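You operate a simulated robot arm through the tools that you are given. There is no shell and no other tool.

You are at the controls of a simulated robot arm. One attempt, no reset.

## Task
Set the tub on the scale, add water, tare, tip in the silica.
Fine: water goes in ahead of the powder; jug and scoop end empty and go back; no dust, no spill. Set down upright: batch jug, powder scoop.

The check looks at the end state, three seconds after you hand in, the way a careful person would. Anything else that was tipped, shoved, dropped, spilled or broken makes it a failure.

## Robot
A 7-joint arm with a two-finger gripper, fixed in place. Base frame: the origin is on the floor under the middle of its stand, x ahead of it, y to its left, z up; the work surface is at about z = 820. Units: mm, degrees, N and s.
With the tool pointing down near the work surface it reaches from about 340 to 720 mm from the base axis. Its first joint turns from -66.0 to 66.0 degrees. Payload 2.45 kg.
Tool frame: the origin (TCP) lies between the finger pads and is the grasp point; the fingertips stand 26 mm ahead of it; z points along the fingers, y is the line along which they close. The gripper opens to 96 mm; its body begins 69 mm behind the TCP.
Orientation is that of the tool frame in the base frame, as a unit quaternion [w, x, y, z]. With the fingers straight down and closing along the base's y, the tool's x points along the base's -x, its y along +y and its z along -z.

## Interface
- The arm moves only by the tool apply_moves. Its argument "rows" is a list of rows, each a list of 7 numbers: the shift along the tool's x, y, z in units of 40 mm (1.0 is 40 mm), then the turn, a rotation vector about the tool's x, y, z in units of 6 degrees (1.0 is 6 degrees), then the opening in per cent of the stroke, from 0 (shut) to 100 (fully open). In form: [[tx, ty, tz, ax, ay, az, fingers], ...]. A call has 1 to 20 rows; each row shifts and turns the commanded pose from where the row before left it, along the tool's axes as they then stand. A call with a number of a shift or a turn outside -1 to 1 is refused whole. Each row takes 0.2 s and may step no farther than 50 mm and 8.6 degrees from the row before; otherwise, or with a gripper value out of range, the whole call is refused. Where a pose cannot be reached the arm comes as near as it can. A force on the tool above 40 N (or 10 N above the force at the start of the call, whichever is more), or a blocked arm, ends the call early, and 0.2 s more pass. Each finger travels about 50 mm/s and halts on what it meets, pressing with about 41 N; the grip force reading is that of the motor and also rises with nothing between the fingers. The clock runs only during rows and for 0.2 s after the last one: add rows that do not move to give the fingers time. It gives the time, the measured TCP pose, the force on the tool (base axes), the opening and the grip force at its end, in the units of the frame above (readings bear some noise), with the torque about the TCP (base axes, N m) and any sound that the robot's microphone picked up.
- Cameras (640 x 400 px; columns grow to the right, rows downward): "scene" is fixed at [164.4, -411.4, 1423.3]; the picture's right is [0.70, -0.72, 0.00], its down [-0.42, -0.41, -0.81] and it looks along [0.58, 0.56, -0.59] (base axes); focal length 222 px, centre (320, 200). "wrist" rides on the gripper at [82, 3, -98] in the tool frame; the picture's right is [-0.04, 1.00, 0.00], its down [-0.73, -0.03, -0.68] and it looks along [-0.68, -0.03, 0.73] (tool axes); focal length 256 px, centre (320, 200). There is no depth. A picture from a camera that has moved, and an enlarged one, comes with that camera's place and axes in the base frame and with its lens. The place of the scene camera against the robot may be out by one fixed shift of up to 18 mm in any direction.
- snapshot(camera): a new picture of that camera. The clock stands still meanwhile.
- enlarge(camera, box): a new picture of the part [left, top, right, bottom] of that camera's present view, enlarged. The clock stands still meanwhile.
- hand_in(): hands the job in; it is judged then, once.

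Nothing tells you positions but the pictures and the camera data. Unless the task says otherwise, let go and move clear before handing in.

The tools are called after ">>>" as name(argument=value, ...) on one line, values as JSON. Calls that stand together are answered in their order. apply_moves: Moves the arm, as the interface text tells. Its arguments: {"type":"object","properties":{"rows":{"type":"array","items":{"type":"array","items":{"type":"number"}}}},"required":["rows"]} The other tools are called the same way: snapshot (camera) takes a picture; enlarge (camera, box) takes an enlarged picture of a part of a camera's view; hand_in () hands the job in.

At the start:

```text
time_s: 0.0
tool_pos: [435.0, 43.7, 1305.7]
ee_rot: [0.0, 0.001, 1.0, 0.0]
contact_force: [0.6, 0.5, 0.0]
wrist_torque: [-0.01, 0.01, 0.01]
finger_gap: 96.2
grip_force: 0.0
```

scene: 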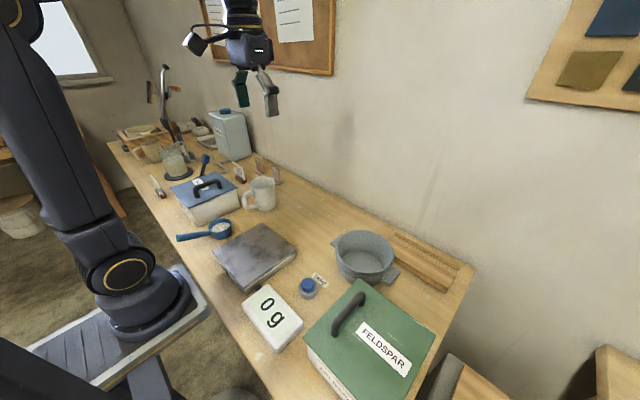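
wrist: 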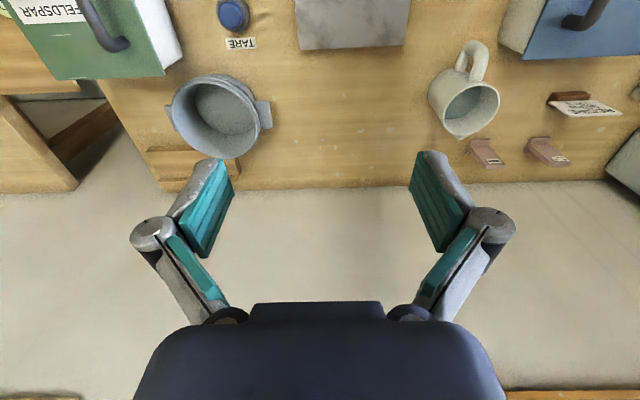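

I see a bench with a scale (dark plate, "0 g" display, blue TARE button), a grey tub, a jug (mug-like), a blue scoop with powder, a blue and a green box. I'll look closer before moving.

>>> enlarge(camera="scene", box=[160, 140, 320, 240])

>>> enlarge(camera="scene", box=[200, 210, 440, 360])

>>> enlarge(camera="wrist", box=[400, 0, 640, 200])

>>> enlarge(camera="scene", box=[110, 90, 270, 190])

```text
4.00 times, centred on (240, 190) of scene
camera zoom: at [164.4, -411.4, 1423.3], right [0.7, -0.72, 0.0], down [-0.42, -0.41, -0.81], along [0.58, 0.56, -0.59], focal length 887 px, centre (640, 240)
```

zoom: 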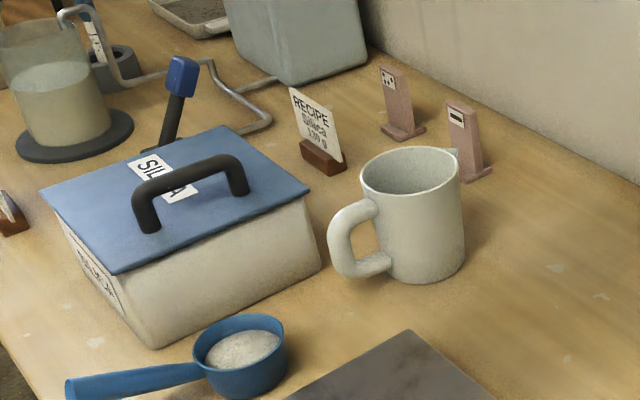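

```text
2.67 times, centred on (320, 285) of scene
camera zoom: at [164.4, -411.4, 1423.3], right [0.7, -0.72, 0.0], down [-0.42, -0.41, -0.81], along [0.58, 0.56, -0.59], focal length 591 px, centre (320, -27)
```

zoom: 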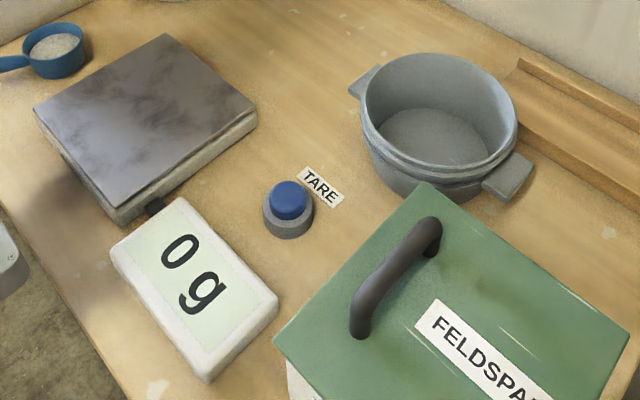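

```text
2.00 times, centred on (520, 100) of wrist
camera zoom: at [353.8, 47.4, 1404.8], right [0.04, 1.0, 0.0], down [0.73, -0.03, 0.68], along [0.68, -0.03, -0.73], focal length 512 px, centre (-80, 400)
```

zoom: 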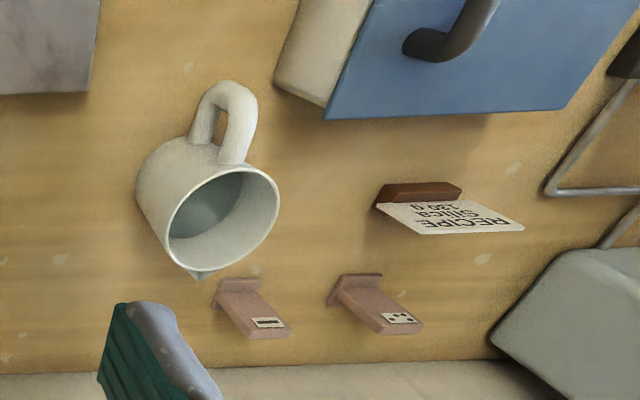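

```text
4.00 times, centred on (190, 140) of scene
camera zoom: at [164.4, -411.4, 1423.3], right [0.7, -0.72, 0.0], down [-0.42, -0.41, -0.81], along [0.58, 0.56, -0.59], focal length 887 px, centre (840, 440)
```

zoom: 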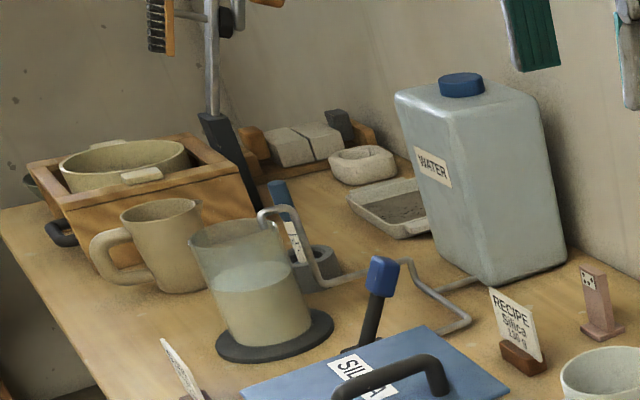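

The layout is clear in outline; I want to read the recipe card and see whether the jug holds water and the scoop powder.

>>> enlarge(camera="scene", box=[225, 155, 289, 195])

>>> enlarge(camera="scene", box=[236, 170, 300, 215])

>>> enlarge(camera="wrist", box=[540, 80, 640, 130])

>>> enlarge(camera="scene", box=[140, 160, 220, 210])

>>> enlarge(camera="scene", box=[190, 0, 340, 80])

>>> enlarge(camera="wrist", box=[140, 50, 300, 180])

```text
10.00 times, centred on (257, 175) of scene
camera zoom: at [164.4, -411.4, 1423.3], right [0.7, -0.72, 0.0], down [-0.42, -0.41, -0.81], along [0.58, 0.56, -0.59], focal length 2217 px, centre (950, 450)
```

zoom: 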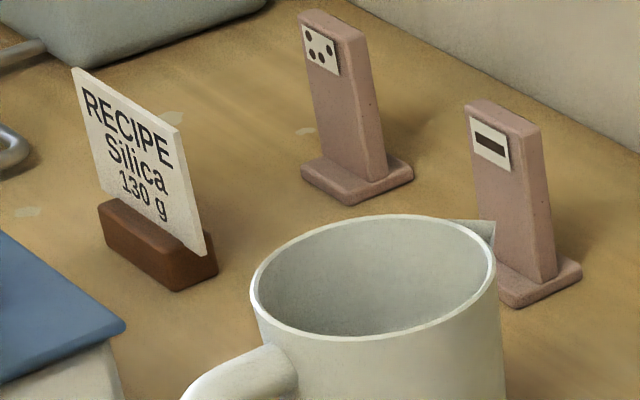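

```text
8.89 times, centred on (268, 192) of scene
camera zoom: at [164.4, -411.4, 1423.3], right [0.7, -0.72, 0.0], down [-0.42, -0.41, -0.81], along [0.58, 0.56, -0.59], focal length 1971 px, centre (782, 267)
```

zoom: 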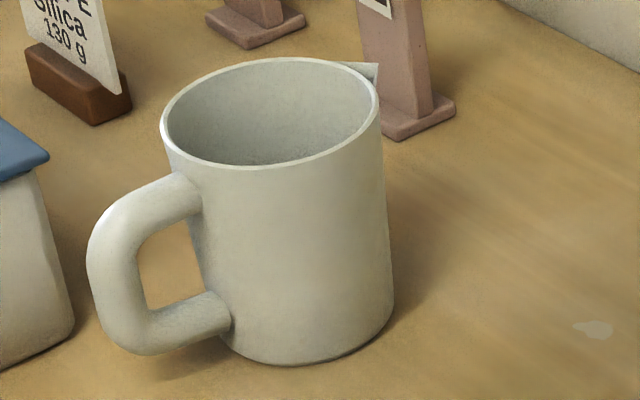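

```text
6.40 times, centred on (590, 105) of wrist
camera zoom: at [353.8, 47.4, 1404.8], right [0.04, 1.0, 0.0], down [0.73, -0.03, 0.68], along [0.68, -0.03, -0.73], focal length 1638 px, centre (-1408, 808)
```

zoom: 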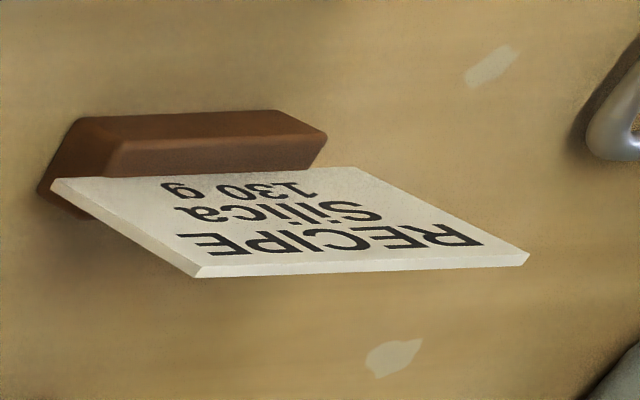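

```text
8.00 times, centred on (180, 185) of scene
camera zoom: at [164.4, -411.4, 1423.3], right [0.7, -0.72, 0.0], down [-0.42, -0.41, -0.81], along [0.58, 0.56, -0.59], focal length 1774 px, centre (1440, 320)
```

zoom: 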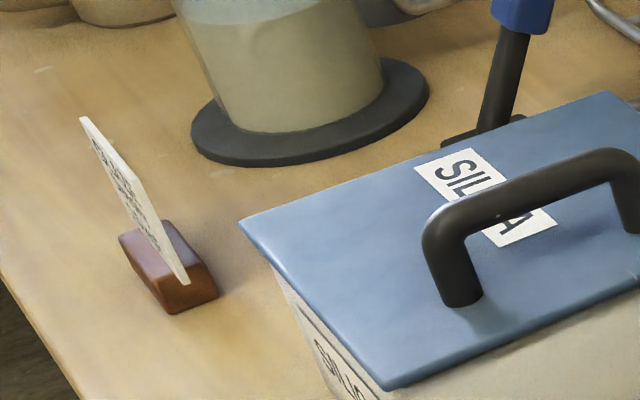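

```text
4.27 times, centred on (265, 40) of scene
camera zoom: at [164.4, -411.4, 1423.3], right [0.7, -0.72, 0.0], down [-0.42, -0.41, -0.81], along [0.58, 0.56, -0.59], focal length 946 px, centre (555, 883)
```

zoom: 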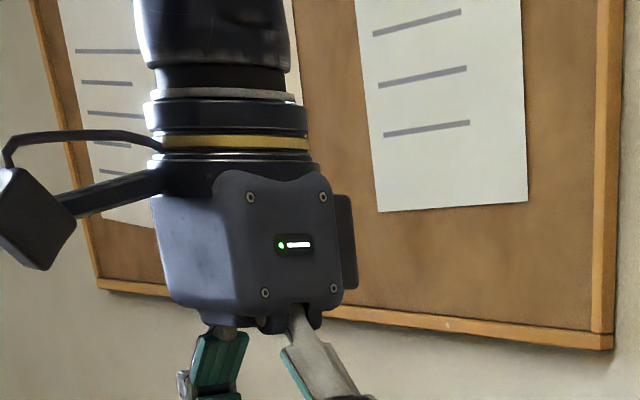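

```text
3.08 times, centred on (220, 115) of wrist
camera zoom: at [353.8, 47.4, 1404.8], right [0.04, 1.0, 0.0], down [0.73, -0.03, 0.68], along [0.68, -0.03, -0.73], focal length 788 px, centre (628, 462)
```

zoom: 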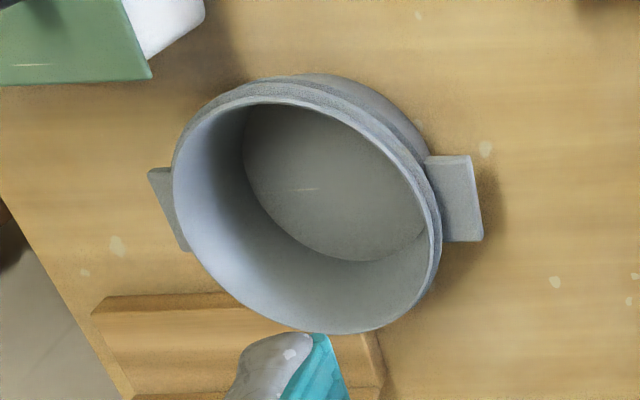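

The card reads "Silica 130 g", the jug's handle points roughly toward the robot and its spout away. I'll move the wrist camera nearer to see into the jug.

>>> apply_moves(rows=[[0.05, 0.65, 0.7, 0, 0, 0, 100], [0.05, 0.65, 0.7, 0, 0, 0, 100], [0.05, 0.65, 0.7, 0, 0, 0, 100], [0.05, 0.65, 0.7, 0, 0, 0, 100], [0.05, 0.65, 0.7, 0, 0, 0, 100], [0.05, 0.65, 0.7, 0, 0, 0, 100], [0.05, 0.65, 0.7, 0, 0, 0, 100], [0.05, 0.65, 0.7, 0, 0, 0, 100], [0.05, 0.65, 0.7, 0, 0, 0, 100], [0.05, 0.65, 0.7, 0, 0, 0, 100]])

>>> snapshot(camera="wrist")

>>> snapshot(camera="scene")

```text
time_s: 2.2
tool_pos: [418.2, 301.6, 1026.2]
ee_rot: [0.0, 0.001, 1.0, 0.001]
contact_force: [0.6, -0.3, 0.0]
wrist_torque: [-0.03, -0.02, -0.02]
finger_gap: 96.3
grip_force: 0.1
```

```text
taken
camera wrist: at [336.2, 306.5, 1123.8], right [0.04, 1.0, 0.0], down [0.73, -0.03, 0.68], along [0.68, -0.03, -0.73], focal length 256 px, centre (320, 200)
```

wrist: 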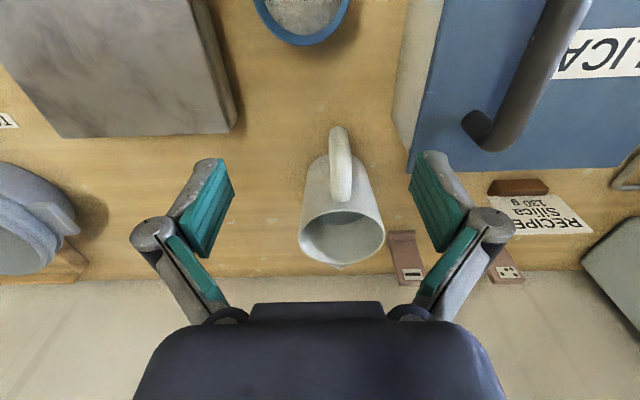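

```text
taken
```

scene: 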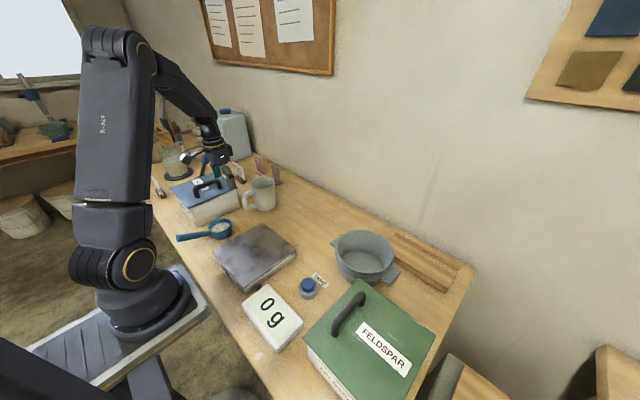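

>>> enlarge(camera="wrist", box=[280, 110, 408, 280])

>>> enlarge(camera="wrist", box=[240, 0, 400, 80])

```text
2.35 times, centred on (344, 195) of wrist
camera zoom: at [336.2, 306.5, 1123.8], right [0.04, 1.0, 0.0], down [0.73, -0.03, 0.68], along [0.68, -0.03, -0.73], focal length 602 px, centre (264, 212)
```

zoom: 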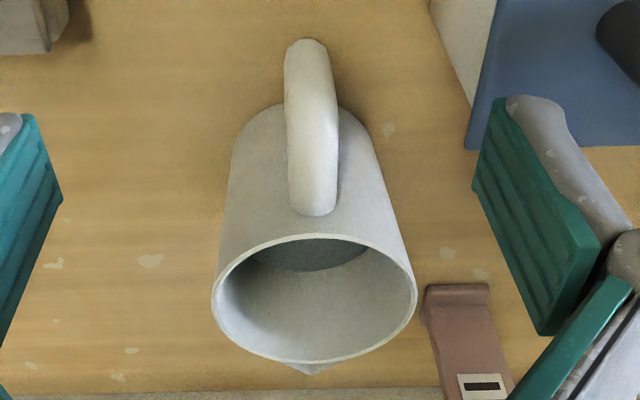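

```text
4.00 times, centred on (320, 40) of wrist
camera zoom: at [336.2, 306.5, 1123.8], right [0.04, 1.0, 0.0], down [0.73, -0.03, 0.68], along [0.68, -0.03, -0.73], focal length 1024 px, centre (320, 840)
```

zoom: 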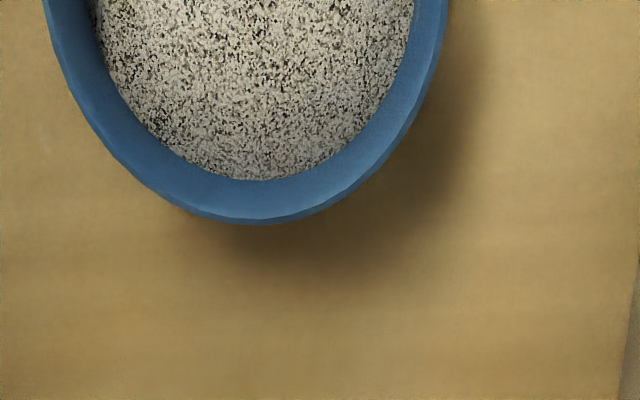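

The jug centre is near (580, 320), about 105 mm tall, with a darker surface about half way up that I take as water. Next I look at the tub and the scale from the wrist camera.

>>> apply_moves(rows=[[-0.12, -0.927, -0.104, 0, 0, 0, 100], [-0.12, -0.927, -0.104, 0, 0, 0, 100], [-0.12, -0.927, -0.104, 0, 0, 0, 100], [-0.12, -0.927, -0.104, 0, 0, 0, 100], [-0.12, -0.927, -0.104, 0, 0, 0, 100], [-0.12, -0.927, -0.104, 0, 0, 0, 100], [-0.12, -0.927, -0.104, 0, 0, 0, 100], [-0.12, -0.927, -0.104, 0, 0, 0, 100], [-0.12, -0.927, -0.104, 0, 0, 0, 100], [-0.12, -0.927, -0.104, 0, 0, 0, 100], [-0.12, -0.927, -0.104, 0, 0, 0, 100], [-0.12, -0.927, -0.104, 0, 0, 0, 100], [-0.12, -0.927, -0.104, 0, 0, 0, 100]])

>>> snapshot(camera="wrist")

```text
time_s: 5.0
tool_pos: [478.2, -180.1, 1082.5]
ee_rot: [0.0, 0.0, 1.0, 0.0]
contact_force: [-0.2, -1.0, 0.3]
wrist_torque: [0.0, 0.0, 0.01]
finger_gap: 95.8
grip_force: 0.0
```

```text
taken
camera wrist: at [396.1, -175.4, 1180.9], right [0.04, 1.0, 0.0], down [0.73, -0.03, 0.68], along [0.68, -0.03, -0.73], focal length 256 px, centre (320, 200)
```

wrist: 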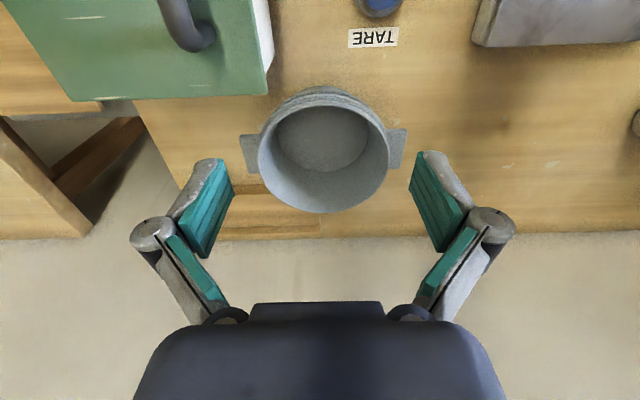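

>>> enlarge(camera="wrist", box=[224, 70, 424, 230])

>>> enlarge(camera="wrist", box=[320, 0, 480, 60])

>>> enlarge(camera="scene", box=[310, 215, 420, 290])

```text
2.50 times, centred on (324, 150) of wrist
camera zoom: at [396.1, -175.4, 1180.9], right [0.04, 1.0, 0.0], down [0.73, -0.03, 0.68], along [0.68, -0.03, -0.73], focal length 640 px, centre (310, 325)
```

zoom: 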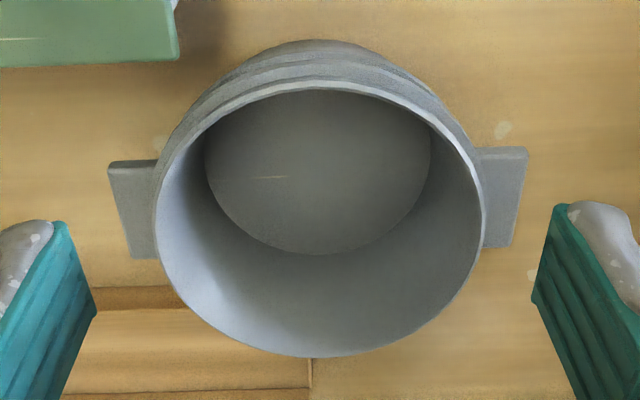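

```text
4.00 times, centred on (400, 30) of wrist
camera zoom: at [396.1, -175.4, 1180.9], right [0.04, 1.0, 0.0], down [0.73, -0.03, 0.68], along [0.68, -0.03, -0.73], focal length 1024 px, centre (0, 880)
```

zoom: 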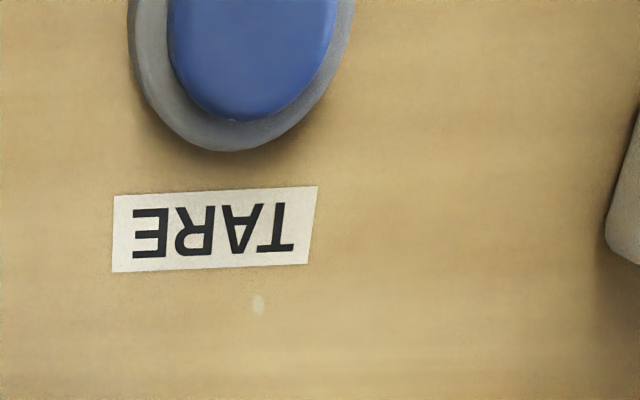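

```text
5.33 times, centred on (365, 252) of scene
camera zoom: at [164.4, -411.4, 1423.3], right [0.7, -0.72, 0.0], down [-0.42, -0.41, -0.81], along [0.58, 0.56, -0.59], focal length 1182 px, centre (80, -80)
```

zoom: 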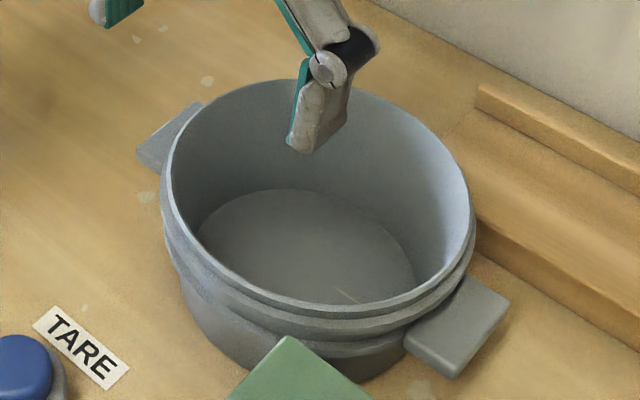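

The tub's centre comes out near (588, -179), rim radius about 82 mm and rim height near z = 915. The scale plate centre is near (377, 100). I'll turn the gripper 45° and hover over the tub's rim to check the alignment.

>>> apply_moves(rows=[[0, 0, 0, 0, 0, 1, 100], [0, 0, 0, 0, 0, 1, 100], [0, 0, 0, 0, 0, 1, 100], [0, 0, 0, 0, 0, 1, 100], [0, 0, 0, 0, 0, 1, 100], [0, 0, 0, 0, 0, 1, 100], [0, 0, 0, 0, 0, 1, 100], [0, 0, 0, 0, 0, 0.5, 100], [-0.385, 0.78, 0.3, 0, 0, 0, 80], [-0.385, 0.78, 0.3, 0, 0, 0, 80], [-0.385, 0.78, 0.3, 0, 0, 0, 80], [-0.385, 0.78, 0.3, 0, 0, 0, 80], [-0.385, 0.78, 0.3, 0, 0, 0, 80]])

>>> snapshot(camera="wrist")

>>> snapshot(camera="scene")

```text
time_s: 7.8
tool_pos: [642.9, -124.6, 1023.3]
ee_rot: [0.0, 0.384, 0.923, -0.001]
contact_force: [0.4, -0.7, -0.8]
wrist_torque: [-0.01, 0.04, 0.03]
finger_gap: 76.9
grip_force: 0.1
```

```text
taken
camera wrist: at [587.3, -63.2, 1119.7], right [0.74, 0.68, 0.0], down [0.5, -0.54, 0.68], along [0.46, -0.5, -0.73], focal length 256 px, centre (320, 200)
```

wrist: 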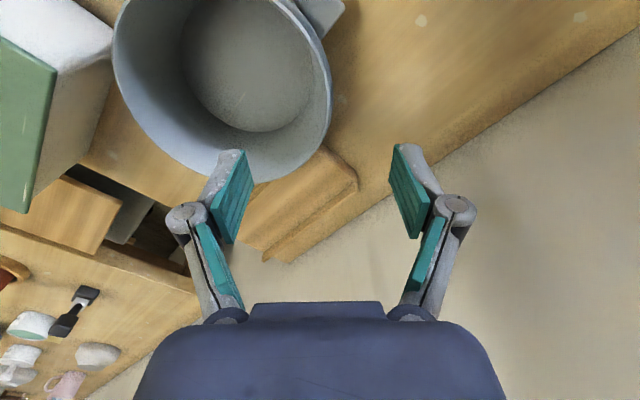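

```text
taken
```

scene: 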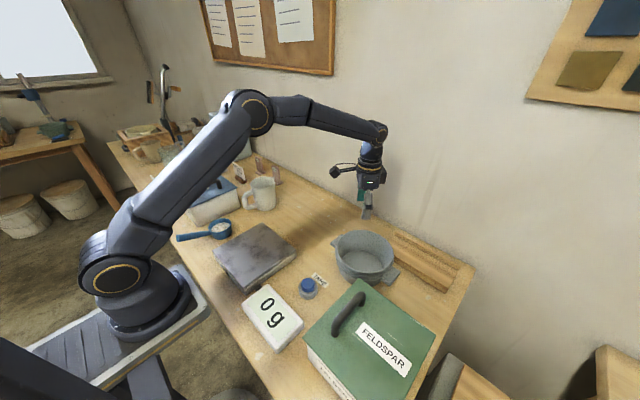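

>>> enlarge(camera="wrist", box=[200, 20, 400, 180])

```text
2.50 times, centred on (300, 100) of wrist
camera zoom: at [587.3, -63.2, 1119.7], right [0.74, 0.68, 0.0], down [0.5, -0.54, 0.68], along [0.46, -0.5, -0.73], focal length 640 px, centre (370, 450)
```

zoom: 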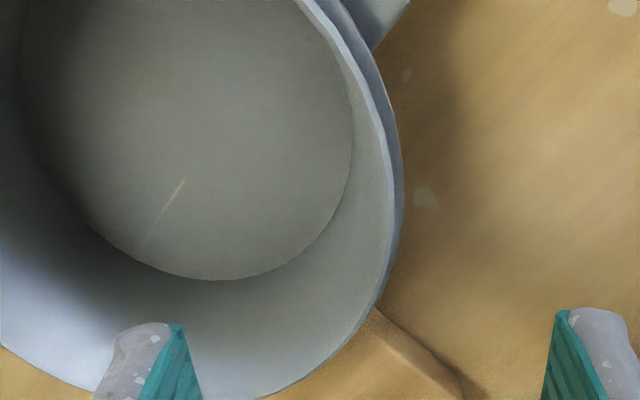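

The rim lies about 7 mm outward of the gripper axis. I'll correct for that, descend over the wall with a slight tilt matching the wall taper, and check before closing.

>>> apply_moves(rows=[[0, 0.044, 0.625, 0, 0, 0, 80], [0, 0.044, 0.625, 0, 0, 0, 80], [0, 0.044, 0.625, 0, 0, 0, 80], [0, 0.044, 0.625, 0, 0, 0, 80], [0, 0, 0, 1, 0, 0, 80], [0, 0.065, 0.62, 0, 0, 0, 80], [0, 0, 0, 0, 0, 0, 80]])

>>> snapshot(camera="wrist")

>>> enlarge(camera="scene", box=[310, 150, 430, 290])

```text
time_s: 9.4
tool_pos: [647.2, -120.0, 896.0]
ee_rot: [-0.02, 0.383, 0.922, -0.048]
contact_force: [1.0, -0.2, -0.1]
wrist_torque: [-0.01, 0.01, -0.03]
finger_gap: 76.7
grip_force: 0.0
```

```text
taken
camera wrist: at [599.3, -50.9, 993.2], right [0.73, 0.67, -0.1], down [0.55, -0.49, 0.68], along [0.41, -0.55, -0.73], focal length 256 px, centre (320, 200)
```

wrist: 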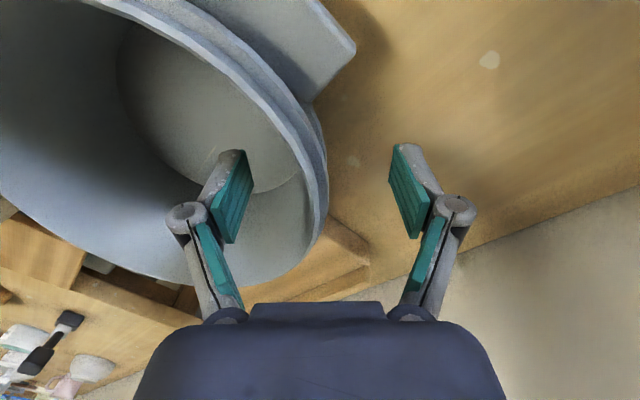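

```text
2.86 times, centred on (370, 220) of scene
camera zoom: at [164.4, -411.4, 1423.3], right [0.7, -0.72, 0.0], down [-0.42, -0.41, -0.81], along [0.58, 0.56, -0.59], focal length 634 px, centre (177, 143)
```

zoom: 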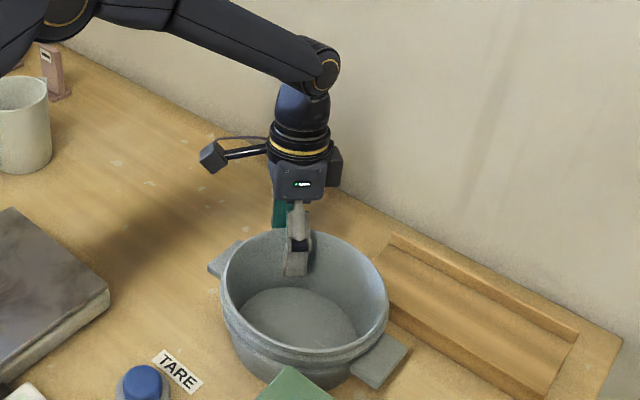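

>>> apply_moves(rows=[[0, 0, 0, 0, 0, 0, 0], [0, 0, 0, 0, 0, 0, 0], [0, 0, 0, 0, 0, 0, 0], [0, 0, 0, 0, 0, 0, 0], [0, 0, 0, 0, 0, 0, 0], [0, 0, 0, 0, 0, 0, 0]])

>>> snapshot(camera="wrist")

>>> enlarge(camera="scene", box=[310, 150, 430, 290])

```text
time_s: 10.8
tool_pos: [647.3, -120.7, 897.0]
ee_rot: [-0.02, 0.382, 0.923, -0.048]
contact_force: [0.1, -0.8, 4.9]
wrist_torque: [-0.12, 0.67, 0.1]
finger_gap: 8.3
grip_force: 36.2
```

```text
taken
camera wrist: at [599.2, -51.1, 993.7], right [0.73, 0.67, -0.1], down [0.55, -0.49, 0.68], along [0.41, -0.55, -0.73], focal length 256 px, centre (320, 200)
```

wrist: 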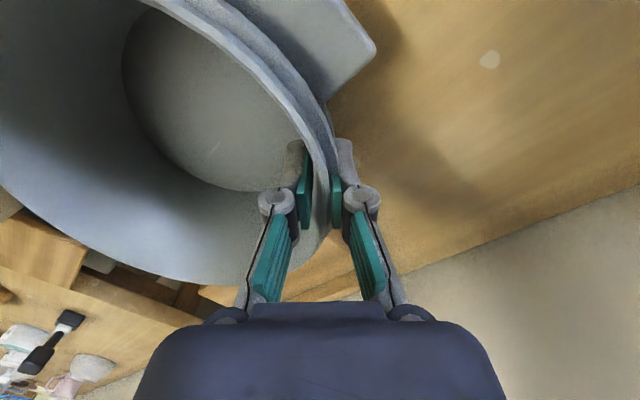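

```text
2.86 times, centred on (370, 220) of scene
camera zoom: at [164.3, -411.4, 1423.3], right [0.7, -0.72, 0.0], down [-0.42, -0.41, -0.81], along [0.58, 0.56, -0.59], focal length 634 px, centre (177, 143)
```

zoom: 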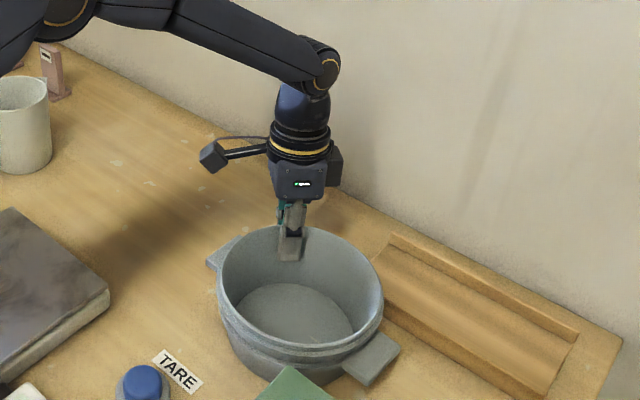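

>>> apply_moves(rows=[[0, -0.026, -0.249, 0, 0, 0, 0], [0, -0.026, -0.249, 0, 0, 0, 0], [0, -0.052, -0.497, 0, 0, 0, 0], [0, 0, 0, 0, 0, 0, 0]])

>>> enlarge(camera="scene", box=[310, 150, 430, 290])

>>> snapshot(camera="wrist")

```text
time_s: 11.8
tool_pos: [647.7, -120.6, 937.1]
ee_rot: [-0.02, 0.383, 0.922, -0.049]
contact_force: [0.3, -1.0, -0.1]
wrist_torque: [-0.08, 0.03, 0.09]
finger_gap: 8.2
grip_force: 35.5
```

```text
2.86 times, centred on (370, 220) of scene
camera zoom: at [164.4, -411.4, 1423.3], right [0.7, -0.72, 0.0], down [-0.42, -0.41, -0.81], along [0.58, 0.56, -0.59], focal length 634 px, centre (177, 143)
```

zoom: 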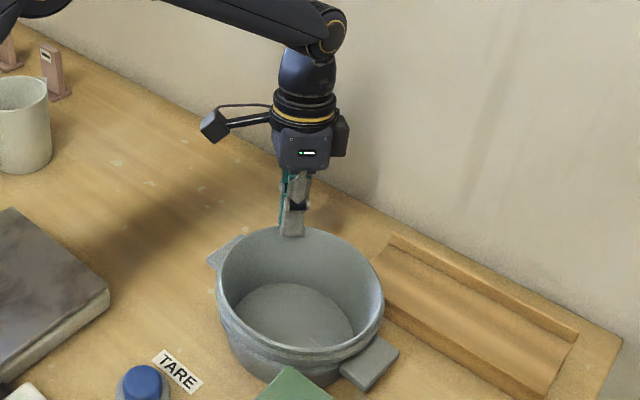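

```text
taken
camera wrist: at [599.5, -50.9, 1034.0], right [0.73, 0.67, -0.1], down [0.55, -0.49, 0.68], along [0.41, -0.55, -0.73], focal length 256 px, centre (320, 200)
```

wrist: 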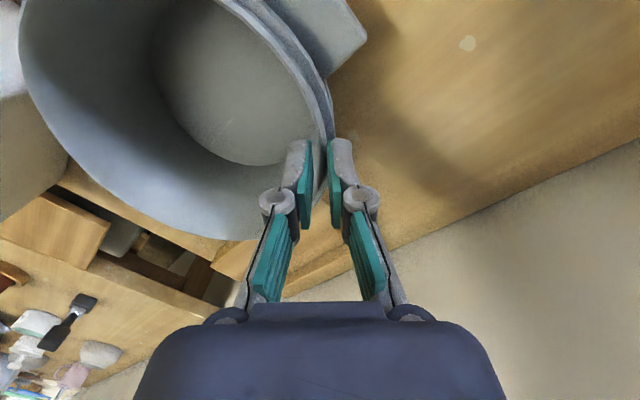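

The fingers slid up the wall and the tub stayed on the table. I'll reopen, take a deeper bite, and watch the force while lifting in tiny steps.

>>> apply_moves(rows=[[0, 0, 0, 0, 0, 0, 45], [0, 0, 0, 0, 0, 0, 45], [0, 0, 0, 0, 0, 0, 45], [0, 0.065, 0.62, 0, 0, 0, 45], [0, 0.065, 0.62, 0, 0, 0, 45], [0, 0, 0, 0, 0, 0, 45]])

>>> snapshot(camera="wrist")

```text
time_s: 13.2
tool_pos: [647.1, -118.4, 885.4]
ee_rot: [-0.02, 0.383, 0.922, -0.049]
contact_force: [-0.3, -0.3, 0.0]
wrist_torque: [0.0, 0.0, -0.01]
finger_gap: 42.9
grip_force: 0.0
```

```text
taken
camera wrist: at [598.5, -50.2, 982.3], right [0.73, 0.67, -0.1], down [0.55, -0.49, 0.68], along [0.41, -0.55, -0.73], focal length 256 px, centre (320, 200)
```

wrist: 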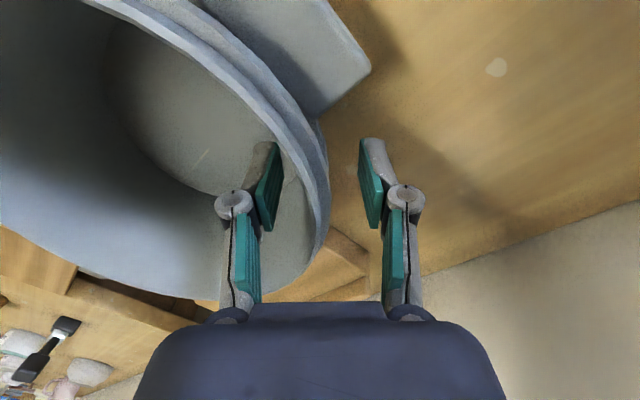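

>>> apply_moves(rows=[[0, 0, 0, 0, 0, 0, 0], [0, 0, 0, 0, 0, 0, 0], [0, 0, 0, 0, 0, 0, 0], [0, 0, 0, 0, 0, 0, 0], [0, 0, 0, 0, 0, 0, 0], [0, 0, 0, 0, 0, 0, 0]])

>>> apply_moves(rows=[[0, -0.008, -0.075, 0, 0, 0, 0]])

>>> apply_moves(rows=[[0, -0.008, -0.075, 0, 0, 0, 0]])

>>> apply_moves(rows=[[0, -0.008, -0.075, 0, 0, 0, 0]])

>>> enlarge(camera="scene", box=[310, 150, 430, 290])

```text
time_s: 14.6
tool_pos: [645.7, -118.4, 885.8]
ee_rot: [-0.021, 0.383, 0.922, -0.049]
contact_force: [1.2, -1.3, 4.8]
wrist_torque: [-0.12, 0.69, 0.11]
finger_gap: 7.8
grip_force: 35.6
```

```text
time_s: 15.0
tool_pos: [647.2, -118.9, 888.4]
ee_rot: [-0.02, 0.383, 0.922, -0.048]
contact_force: [0.0, 1.2, -2.1]
wrist_torque: [0.07, -0.09, -0.01]
finger_gap: 7.6
grip_force: 36.0
```

```text
time_s: 15.4
tool_pos: [648.1, -118.9, 891.6]
ee_rot: [-0.02, 0.383, 0.922, -0.048]
contact_force: [-1.0, 0.6, -1.8]
wrist_torque: [0.05, -0.13, 0.01]
finger_gap: 7.8
grip_force: 36.0
```

```text
time_s: 15.8
tool_pos: [648.3, -117.7, 895.3]
ee_rot: [-0.021, 0.383, 0.922, -0.048]
contact_force: [1.1, 0.0, -1.9]
wrist_torque: [0.09, -0.09, 0.01]
finger_gap: 7.8
grip_force: 35.4
```

```text
2.86 times, centred on (370, 220) of scene
camera zoom: at [164.4, -411.4, 1423.3], right [0.7, -0.72, 0.0], down [-0.42, -0.41, -0.81], along [0.58, 0.56, -0.59], focal length 634 px, centre (177, 143)
```

zoom: 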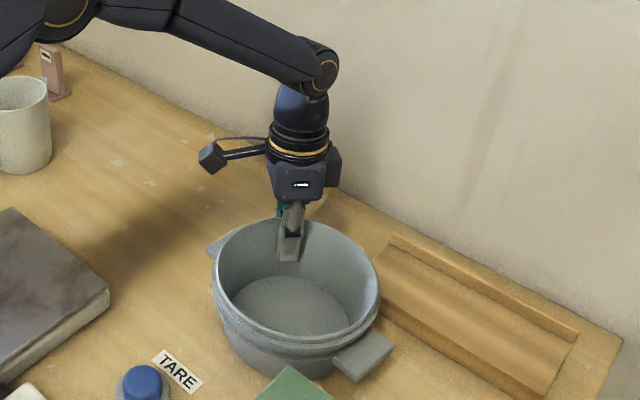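

This time the tub lifts, with a load of about 2 N, so it is light. I'll continue slowly and watch for slip.

>>> apply_moves(rows=[[0, -0.008, -0.075, 0, 0, 0, 0], [0, -0.008, -0.075, 0, 0, 0, 0], [0, -0.008, -0.075, 0, 0, 0, 0], [0, -0.008, -0.075, 0, 0, 0, 0], [0, -0.008, -0.075, 0, 0, 0, 0]])

>>> enlarge(camera="scene", box=[310, 150, 430, 290])

>>> snapshot(camera="wrist")

```text
time_s: 17.0
tool_pos: [649.4, -119.1, 911.7]
ee_rot: [-0.02, 0.383, 0.922, -0.049]
contact_force: [-0.2, 0.3, -1.8]
wrist_torque: [0.11, -0.12, -0.02]
finger_gap: 7.8
grip_force: 36.0
```

```text
2.86 times, centred on (370, 220) of scene
camera zoom: at [164.4, -411.4, 1423.3], right [0.7, -0.72, 0.0], down [-0.42, -0.41, -0.81], along [0.58, 0.56, -0.59], focal length 634 px, centre (177, 143)
```

zoom: 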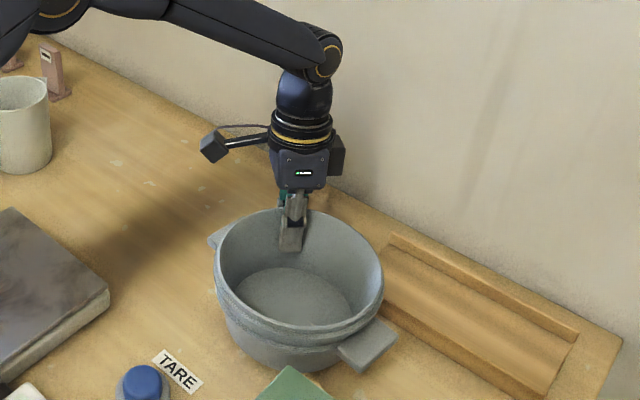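

```text
taken
camera wrist: at [599.7, -50.8, 1007.9], right [0.73, 0.67, -0.1], down [0.55, -0.49, 0.68], along [0.41, -0.55, -0.73], focal length 256 px, centre (320, 200)
```

wrist: 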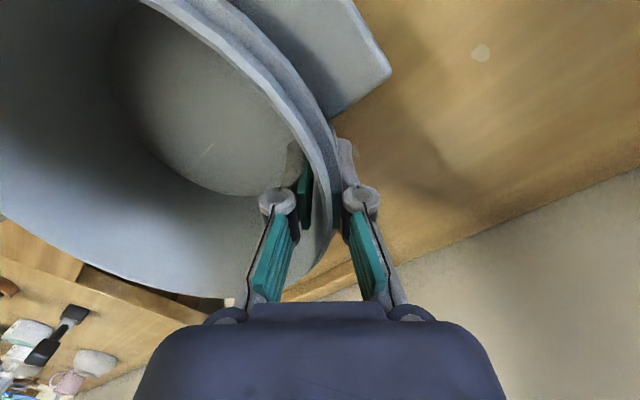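

The tub hangs level and steady. I'll raise it gently to about z = 960 first.

>>> apply_moves(rows=[[0, -0.0105, -0.1, 0, 0, 0, 0], [0, -0.0157, -0.15, 0, 0, 0, 0], [0, -0.0157, -0.15, 0, 0, 0, 0], [0, -0.0157, -0.15, 0, 0, 0, 0], [0, -0.0157, -0.15, 0, 0, 0, 0], [0, -0.0157, -0.15, 0, 0, 0, 0], [0, -0.0157, -0.15, 0, 0, 0, 0], [0, -0.0157, -0.15, 0, 0, 0, 0], [0, -0.0157, -0.15, 0, 0, 0, 0], [0, -0.0105, -0.1, 0, 0, 0, 0]])

>>> enlarge(camera="scene", box=[310, 150, 430, 290])

>>> snapshot(camera="wrist")

```text
time_s: 19.2
tool_pos: [647.8, -119.0, 968.4]
ee_rot: [-0.02, 0.383, 0.922, -0.048]
contact_force: [0.0, -1.1, -1.3]
wrist_torque: [0.12, -0.12, 0.02]
finger_gap: 7.8
grip_force: 35.6
```

```text
2.86 times, centred on (370, 220) of scene
camera zoom: at [164.4, -411.4, 1423.3], right [0.7, -0.72, 0.0], down [-0.42, -0.41, -0.81], along [0.58, 0.56, -0.59], focal length 634 px, centre (177, 143)
```

zoom: 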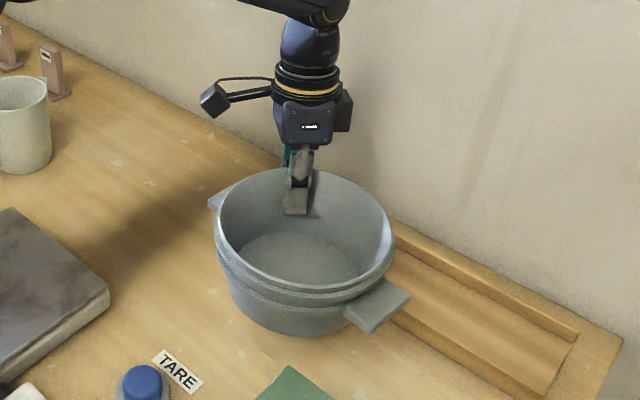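

```text
taken
camera wrist: at [599.9, -49.2, 1065.0], right [0.73, 0.67, -0.1], down [0.55, -0.49, 0.68], along [0.41, -0.55, -0.73], focal length 256 px, centre (320, 200)
```

wrist: 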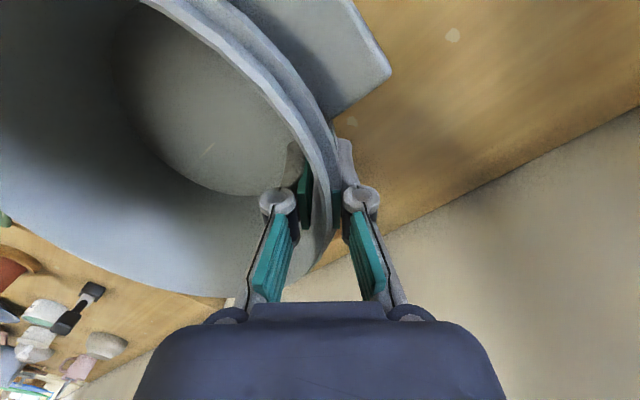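

Steady. Now carry it over to the scale at a moderate pace with a ramp.

>>> apply_moves(rows=[[0.15, 0.021, -0.002, 0, 0, 0, 0], [0.3, 0.042, -0.004, 0, 0, 0, 0], [0.45, 0.063, -0.007, 0, 0, 0, 0], [0.56, 0.0786, -0.008, 0, 0, 0, 0], [0.56, 0.0786, -0.008, 0, 0, 0, 0], [0.56, 0.0786, -0.008, 0, 0, 0, 0], [0.56, 0.0786, -0.008, 0, 0, 0, 0], [0.56, 0.0786, -0.008, 0, 0, 0, 0], [0.56, 0.0786, -0.008, 0, 0, 0, 0], [0.56, 0.0786, -0.008, 0, 0, 0, 0], [0.56, 0.0786, -0.008, 0, 0, 0, 0], [0.56, 0.0786, -0.008, 0, 0, 0, 0], [0.56, 0.0786, -0.008, 0, 0, 0, 0], [0.56, 0.0786, -0.008, 0, 0, 0, 0], [0.56, 0.0786, -0.008, 0, 0, 0, 0], [0.45, 0.063, -0.007, 0, 0, 0, 0], [0.3, 0.042, -0.004, 0, 0, 0, 0], [0.15, 0.021, -0.002, 0, 0, 0, 0]])

>>> snapshot(camera="scene")

>>> snapshot(camera="wrist")

>>> enlarge(camera="scene", box=[190, 170, 350, 310])

```text
time_s: 23.0
tool_pos: [440.6, 156.8, 966.6]
ee_rot: [-0.02, 0.384, 0.922, -0.049]
contact_force: [-0.5, 0.1, -2.2]
wrist_torque: [0.08, -0.08, 0.0]
finger_gap: 7.7
grip_force: 35.9
```

```text
taken
```

scene: 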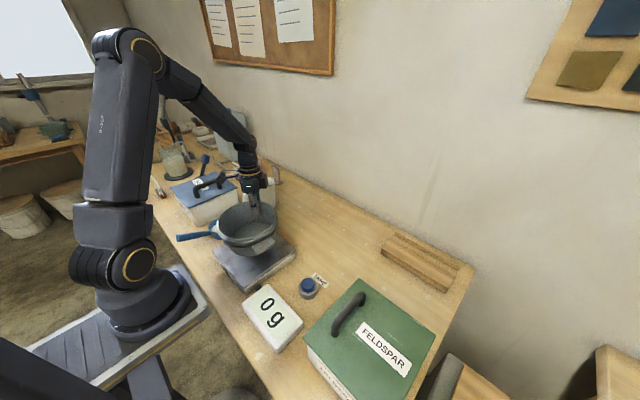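

```text
taken
camera wrist: at [392.3, 225.0, 1064.1], right [0.73, 0.67, -0.1], down [0.55, -0.49, 0.68], along [0.41, -0.55, -0.73], focal length 256 px, centre (320, 200)
```

wrist: 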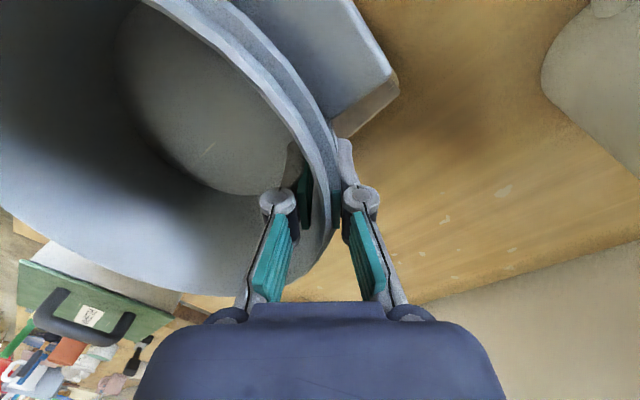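

```text
2.86 times, centred on (270, 240) of scene
camera zoom: at [164.4, -411.4, 1423.3], right [0.7, -0.72, 0.0], down [-0.42, -0.41, -0.81], along [0.58, 0.56, -0.59], focal length 634 px, centre (463, 86)
```

zoom: 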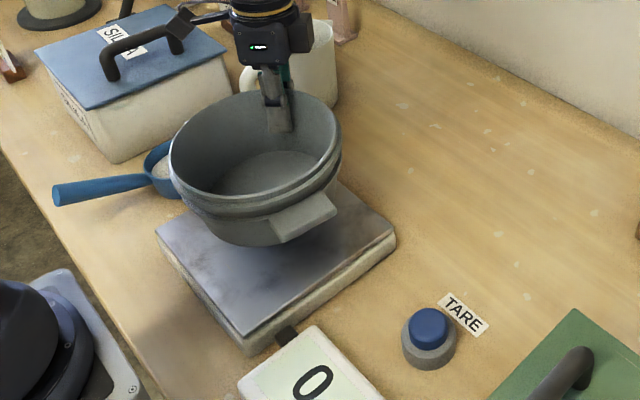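

The tub is over the plate within about 10 mm of its centre. I'll nudge it left 8 mm and lower it slowly, watching for contact.

>>> apply_moves(rows=[[0.05, 0.09, -0.01, 0, 0, 0, 0], [0.055, 0.085, -0.01, 0, 0, 0, 0], [0, 0.0105, 0.1, 0, 0, 0, 0], [0, 0.0105, 0.1, 0, 0, 0, 0], [0, 0.0105, 0.1, 0, 0, 0, 0], [0, 0.0105, 0.1, 0, 0, 0, 0], [0, 0.0105, 0.1, 0, 0, 0, 0], [0, 0.0105, 0.1, 0, 0, 0, 0], [0, 0.0105, 0.1, 0, 0, 0, 0], [0, 0.0105, 0.1, 0, 0, 0, 0], [0, 0.0105, 0.1, 0, 0, 0, 0]])

>>> enlarge(camera="scene", box=[190, 170, 350, 310])

```text
time_s: 25.4
tool_pos: [443.6, 163.1, 930.8]
ee_rot: [-0.02, 0.383, 0.922, -0.048]
contact_force: [0.4, 1.1, 0.6]
wrist_torque: [-0.16, 0.18, 0.0]
finger_gap: 8.0
grip_force: 35.6
```

```text
2.86 times, centred on (270, 240) of scene
camera zoom: at [164.4, -411.4, 1423.3], right [0.7, -0.72, 0.0], down [-0.42, -0.41, -0.81], along [0.58, 0.56, -0.59], focal length 634 px, centre (463, 86)
```

zoom: 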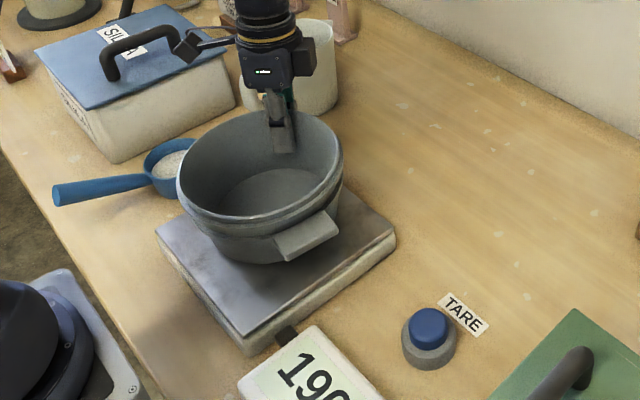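

>>> enlarge(camera="scene", box=[240, 275, 310, 355])

>>> snapshot(camera="wrist")

```text
5.00 times, centred on (275, 315) of scene
camera zoom: at [164.4, -411.4, 1423.3], right [0.7, -0.72, 0.0], down [-0.42, -0.41, -0.81], along [0.58, 0.56, -0.59], focal length 1109 px, centre (545, -375)
```

zoom: 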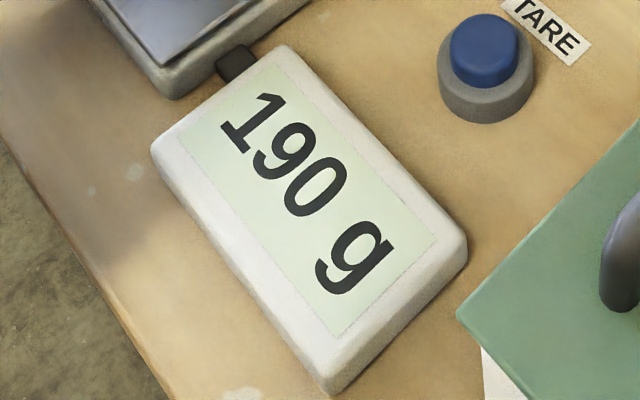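

```text
taken
camera wrist: at [394.9, 232.3, 1028.5], right [0.73, 0.67, -0.1], down [0.55, -0.49, 0.68], along [0.41, -0.55, -0.73], focal length 256 px, centre (320, 200)
```

wrist: 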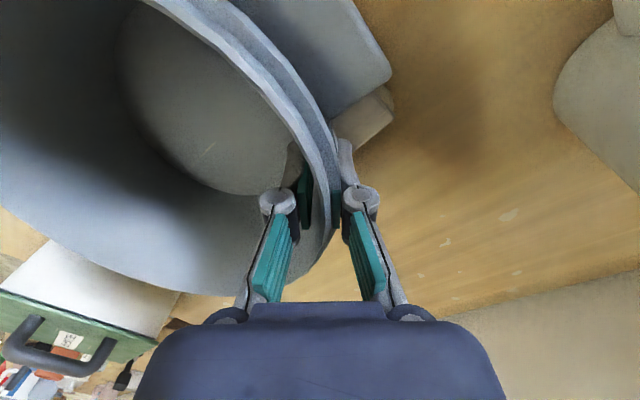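

The tub rests on the plate and the display reads 190 g. Releasing and rising clear.

>>> apply_moves(rows=[[0, 0, 0, 0, 0, 0, 12], [0, 0, 0, 0, 0, 0, 20], [0, 0, 0, 0, 0, 0, 30], [0, 0, 0, 0, 0, 0, 45], [0, 0, 0, 0, 0, 0, 45], [0, -0.026, -0.25, 0, 0, 0, 45], [0, -0.065, -0.62, 0, 0, 0, 45], [0, -0.065, -0.62, 0, 0, 0, 45], [0, -0.065, -0.62, 0, 0, 0, 45], [0, -0.065, -0.62, 0, 0, 0, 45], [0, 0, 0, -1, 0, 0, 45]])

>>> enlarge(camera="scene", box=[190, 170, 350, 310])

>>> enlarge(camera="scene", box=[240, 275, 310, 355])

>>> snapshot(camera="wrist")

```text
time_s: 27.8
tool_pos: [442.3, 163.1, 1041.6]
ee_rot: [-0.001, 0.382, 0.924, 0.0]
contact_force: [0.3, -0.1, -0.2]
wrist_torque: [-0.01, 0.0, 0.0]
finger_gap: 43.2
grip_force: 0.0
```

```text
2.86 times, centred on (270, 240) of scene
camera zoom: at [164.4, -411.4, 1423.3], right [0.7, -0.72, 0.0], down [-0.42, -0.41, -0.81], along [0.58, 0.56, -0.59], focal length 634 px, centre (463, 86)
```

zoom: 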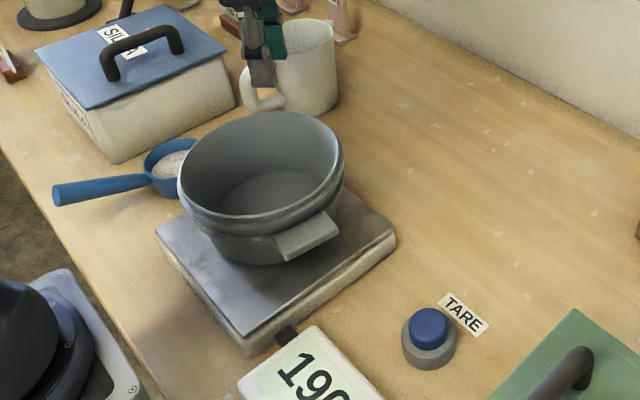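

```text
5.00 times, centred on (275, 315) of scene
camera zoom: at [164.4, -411.4, 1423.3], right [0.7, -0.72, 0.0], down [-0.42, -0.41, -0.81], along [0.58, 0.56, -0.59], focal length 1109 px, centre (545, -375)
```

zoom: 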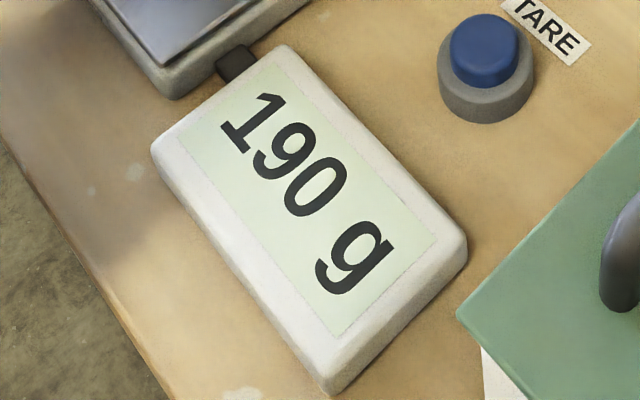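

```text
taken
camera wrist: at [386.6, 224.9, 1139.2], right [0.74, 0.68, 0.0], down [0.5, -0.54, 0.68], along [0.46, -0.5, -0.73], focal length 256 px, centre (320, 200)
```

wrist: 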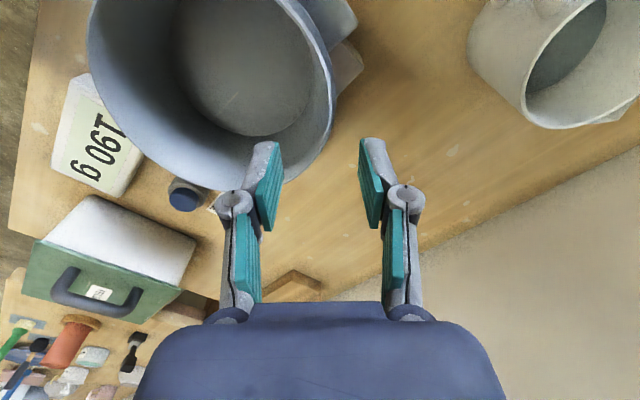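

The tub stands on the scale at 190 g. For the jug I want the wrist camera above the gripper when it reaches forward, so I test turning the tool round to 180° at a safe height.

>>> apply_moves(rows=[[0, 0, -0.9, 0, 0, 0, 45], [0, 0, -0.9, 0, 0, 0, 45], [0, 0, -0.9, 0, 0, 1, 45], [0, 0, 0, 0, 0, 1, 45], [0, 0, 0, 0, 0, 1, 45], [0, 0, 0, 0, 0, 1, 45], [0, 0, 0, 0, 0, 1, 45], [0, 0, 0, 0, 0, 1, 45], [0, 0, 0, 0, 0, 1, 45], [0, 0, 0, 0, 0, 1, 45], [0, 0, 0, 0, 0, 1, 45], [0, 0, 0, 0, 0, 1, 45], [0, 0, 0, 0, 0, 1, 45], [0, 0, 0, 0, 0, 1, 45], [0, 0, 0, 0, 0, 1, 45], [0, 0, 0, 0, 0, 1, 45], [0, 0, 0, 0, 0, 1, 45]])

>>> apply_moves(rows=[[0, 0, 0, 0, 0, 1, 45], [0, 0, 0, 0, 0, 1, 45], [0, 0, 0, 0, 0, 1, 45], [0, 0, 0, 0, 0, 1, 45], [0, 0, 0, 0, 0, 1, 45], [0, 0, 0, 0, 0, 1, 45], [0, 0, 0, 0, 0, 1, 45], [0, 0, 0, 0, 0, 0.5, 45]])

>>> snapshot(camera="scene")

>>> snapshot(camera="wrist")

```text
time_s: 31.4
tool_pos: [444.1, 163.6, 1149.1]
ee_rot: [0.0, 0.924, 0.381, 0.0]
contact_force: [-0.5, -0.2, 0.1]
wrist_torque: [-0.01, -0.03, 0.03]
finger_gap: 43.1
grip_force: 0.0
```

```text
time_s: 33.2
tool_pos: [508.1, 128.7, 1132.9]
ee_rot: [-0.001, 1.0, 0.001, -0.001]
contact_force: [0.0, 0.8, 0.0]
wrist_torque: [0.01, -0.02, 0.03]
finger_gap: 43.0
grip_force: 0.0
out of reach, approached as far as the arm can: row 4, 5, 6, 7, 8
```

```text
taken
```

scene: 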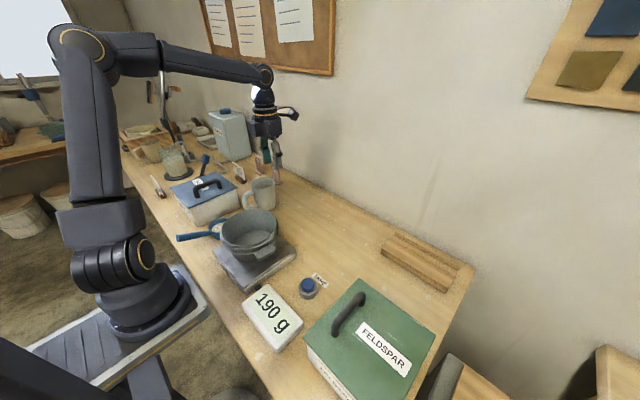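

```text
taken
camera wrist: at [589.4, 125.3, 1231.3], right [-0.04, -1.0, 0.0], down [-0.73, 0.03, 0.68], along [-0.68, 0.03, -0.73], focal length 256 px, centre (320, 200)
```

wrist: 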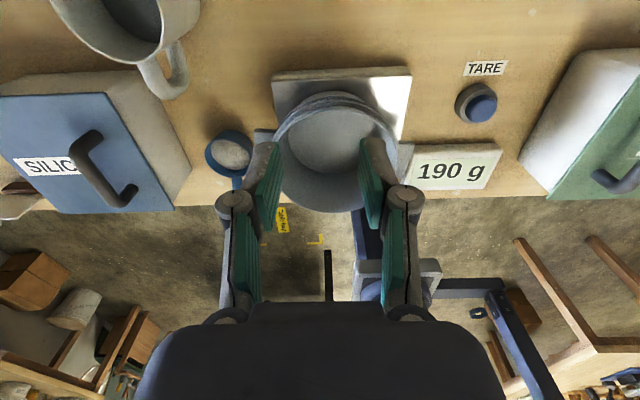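

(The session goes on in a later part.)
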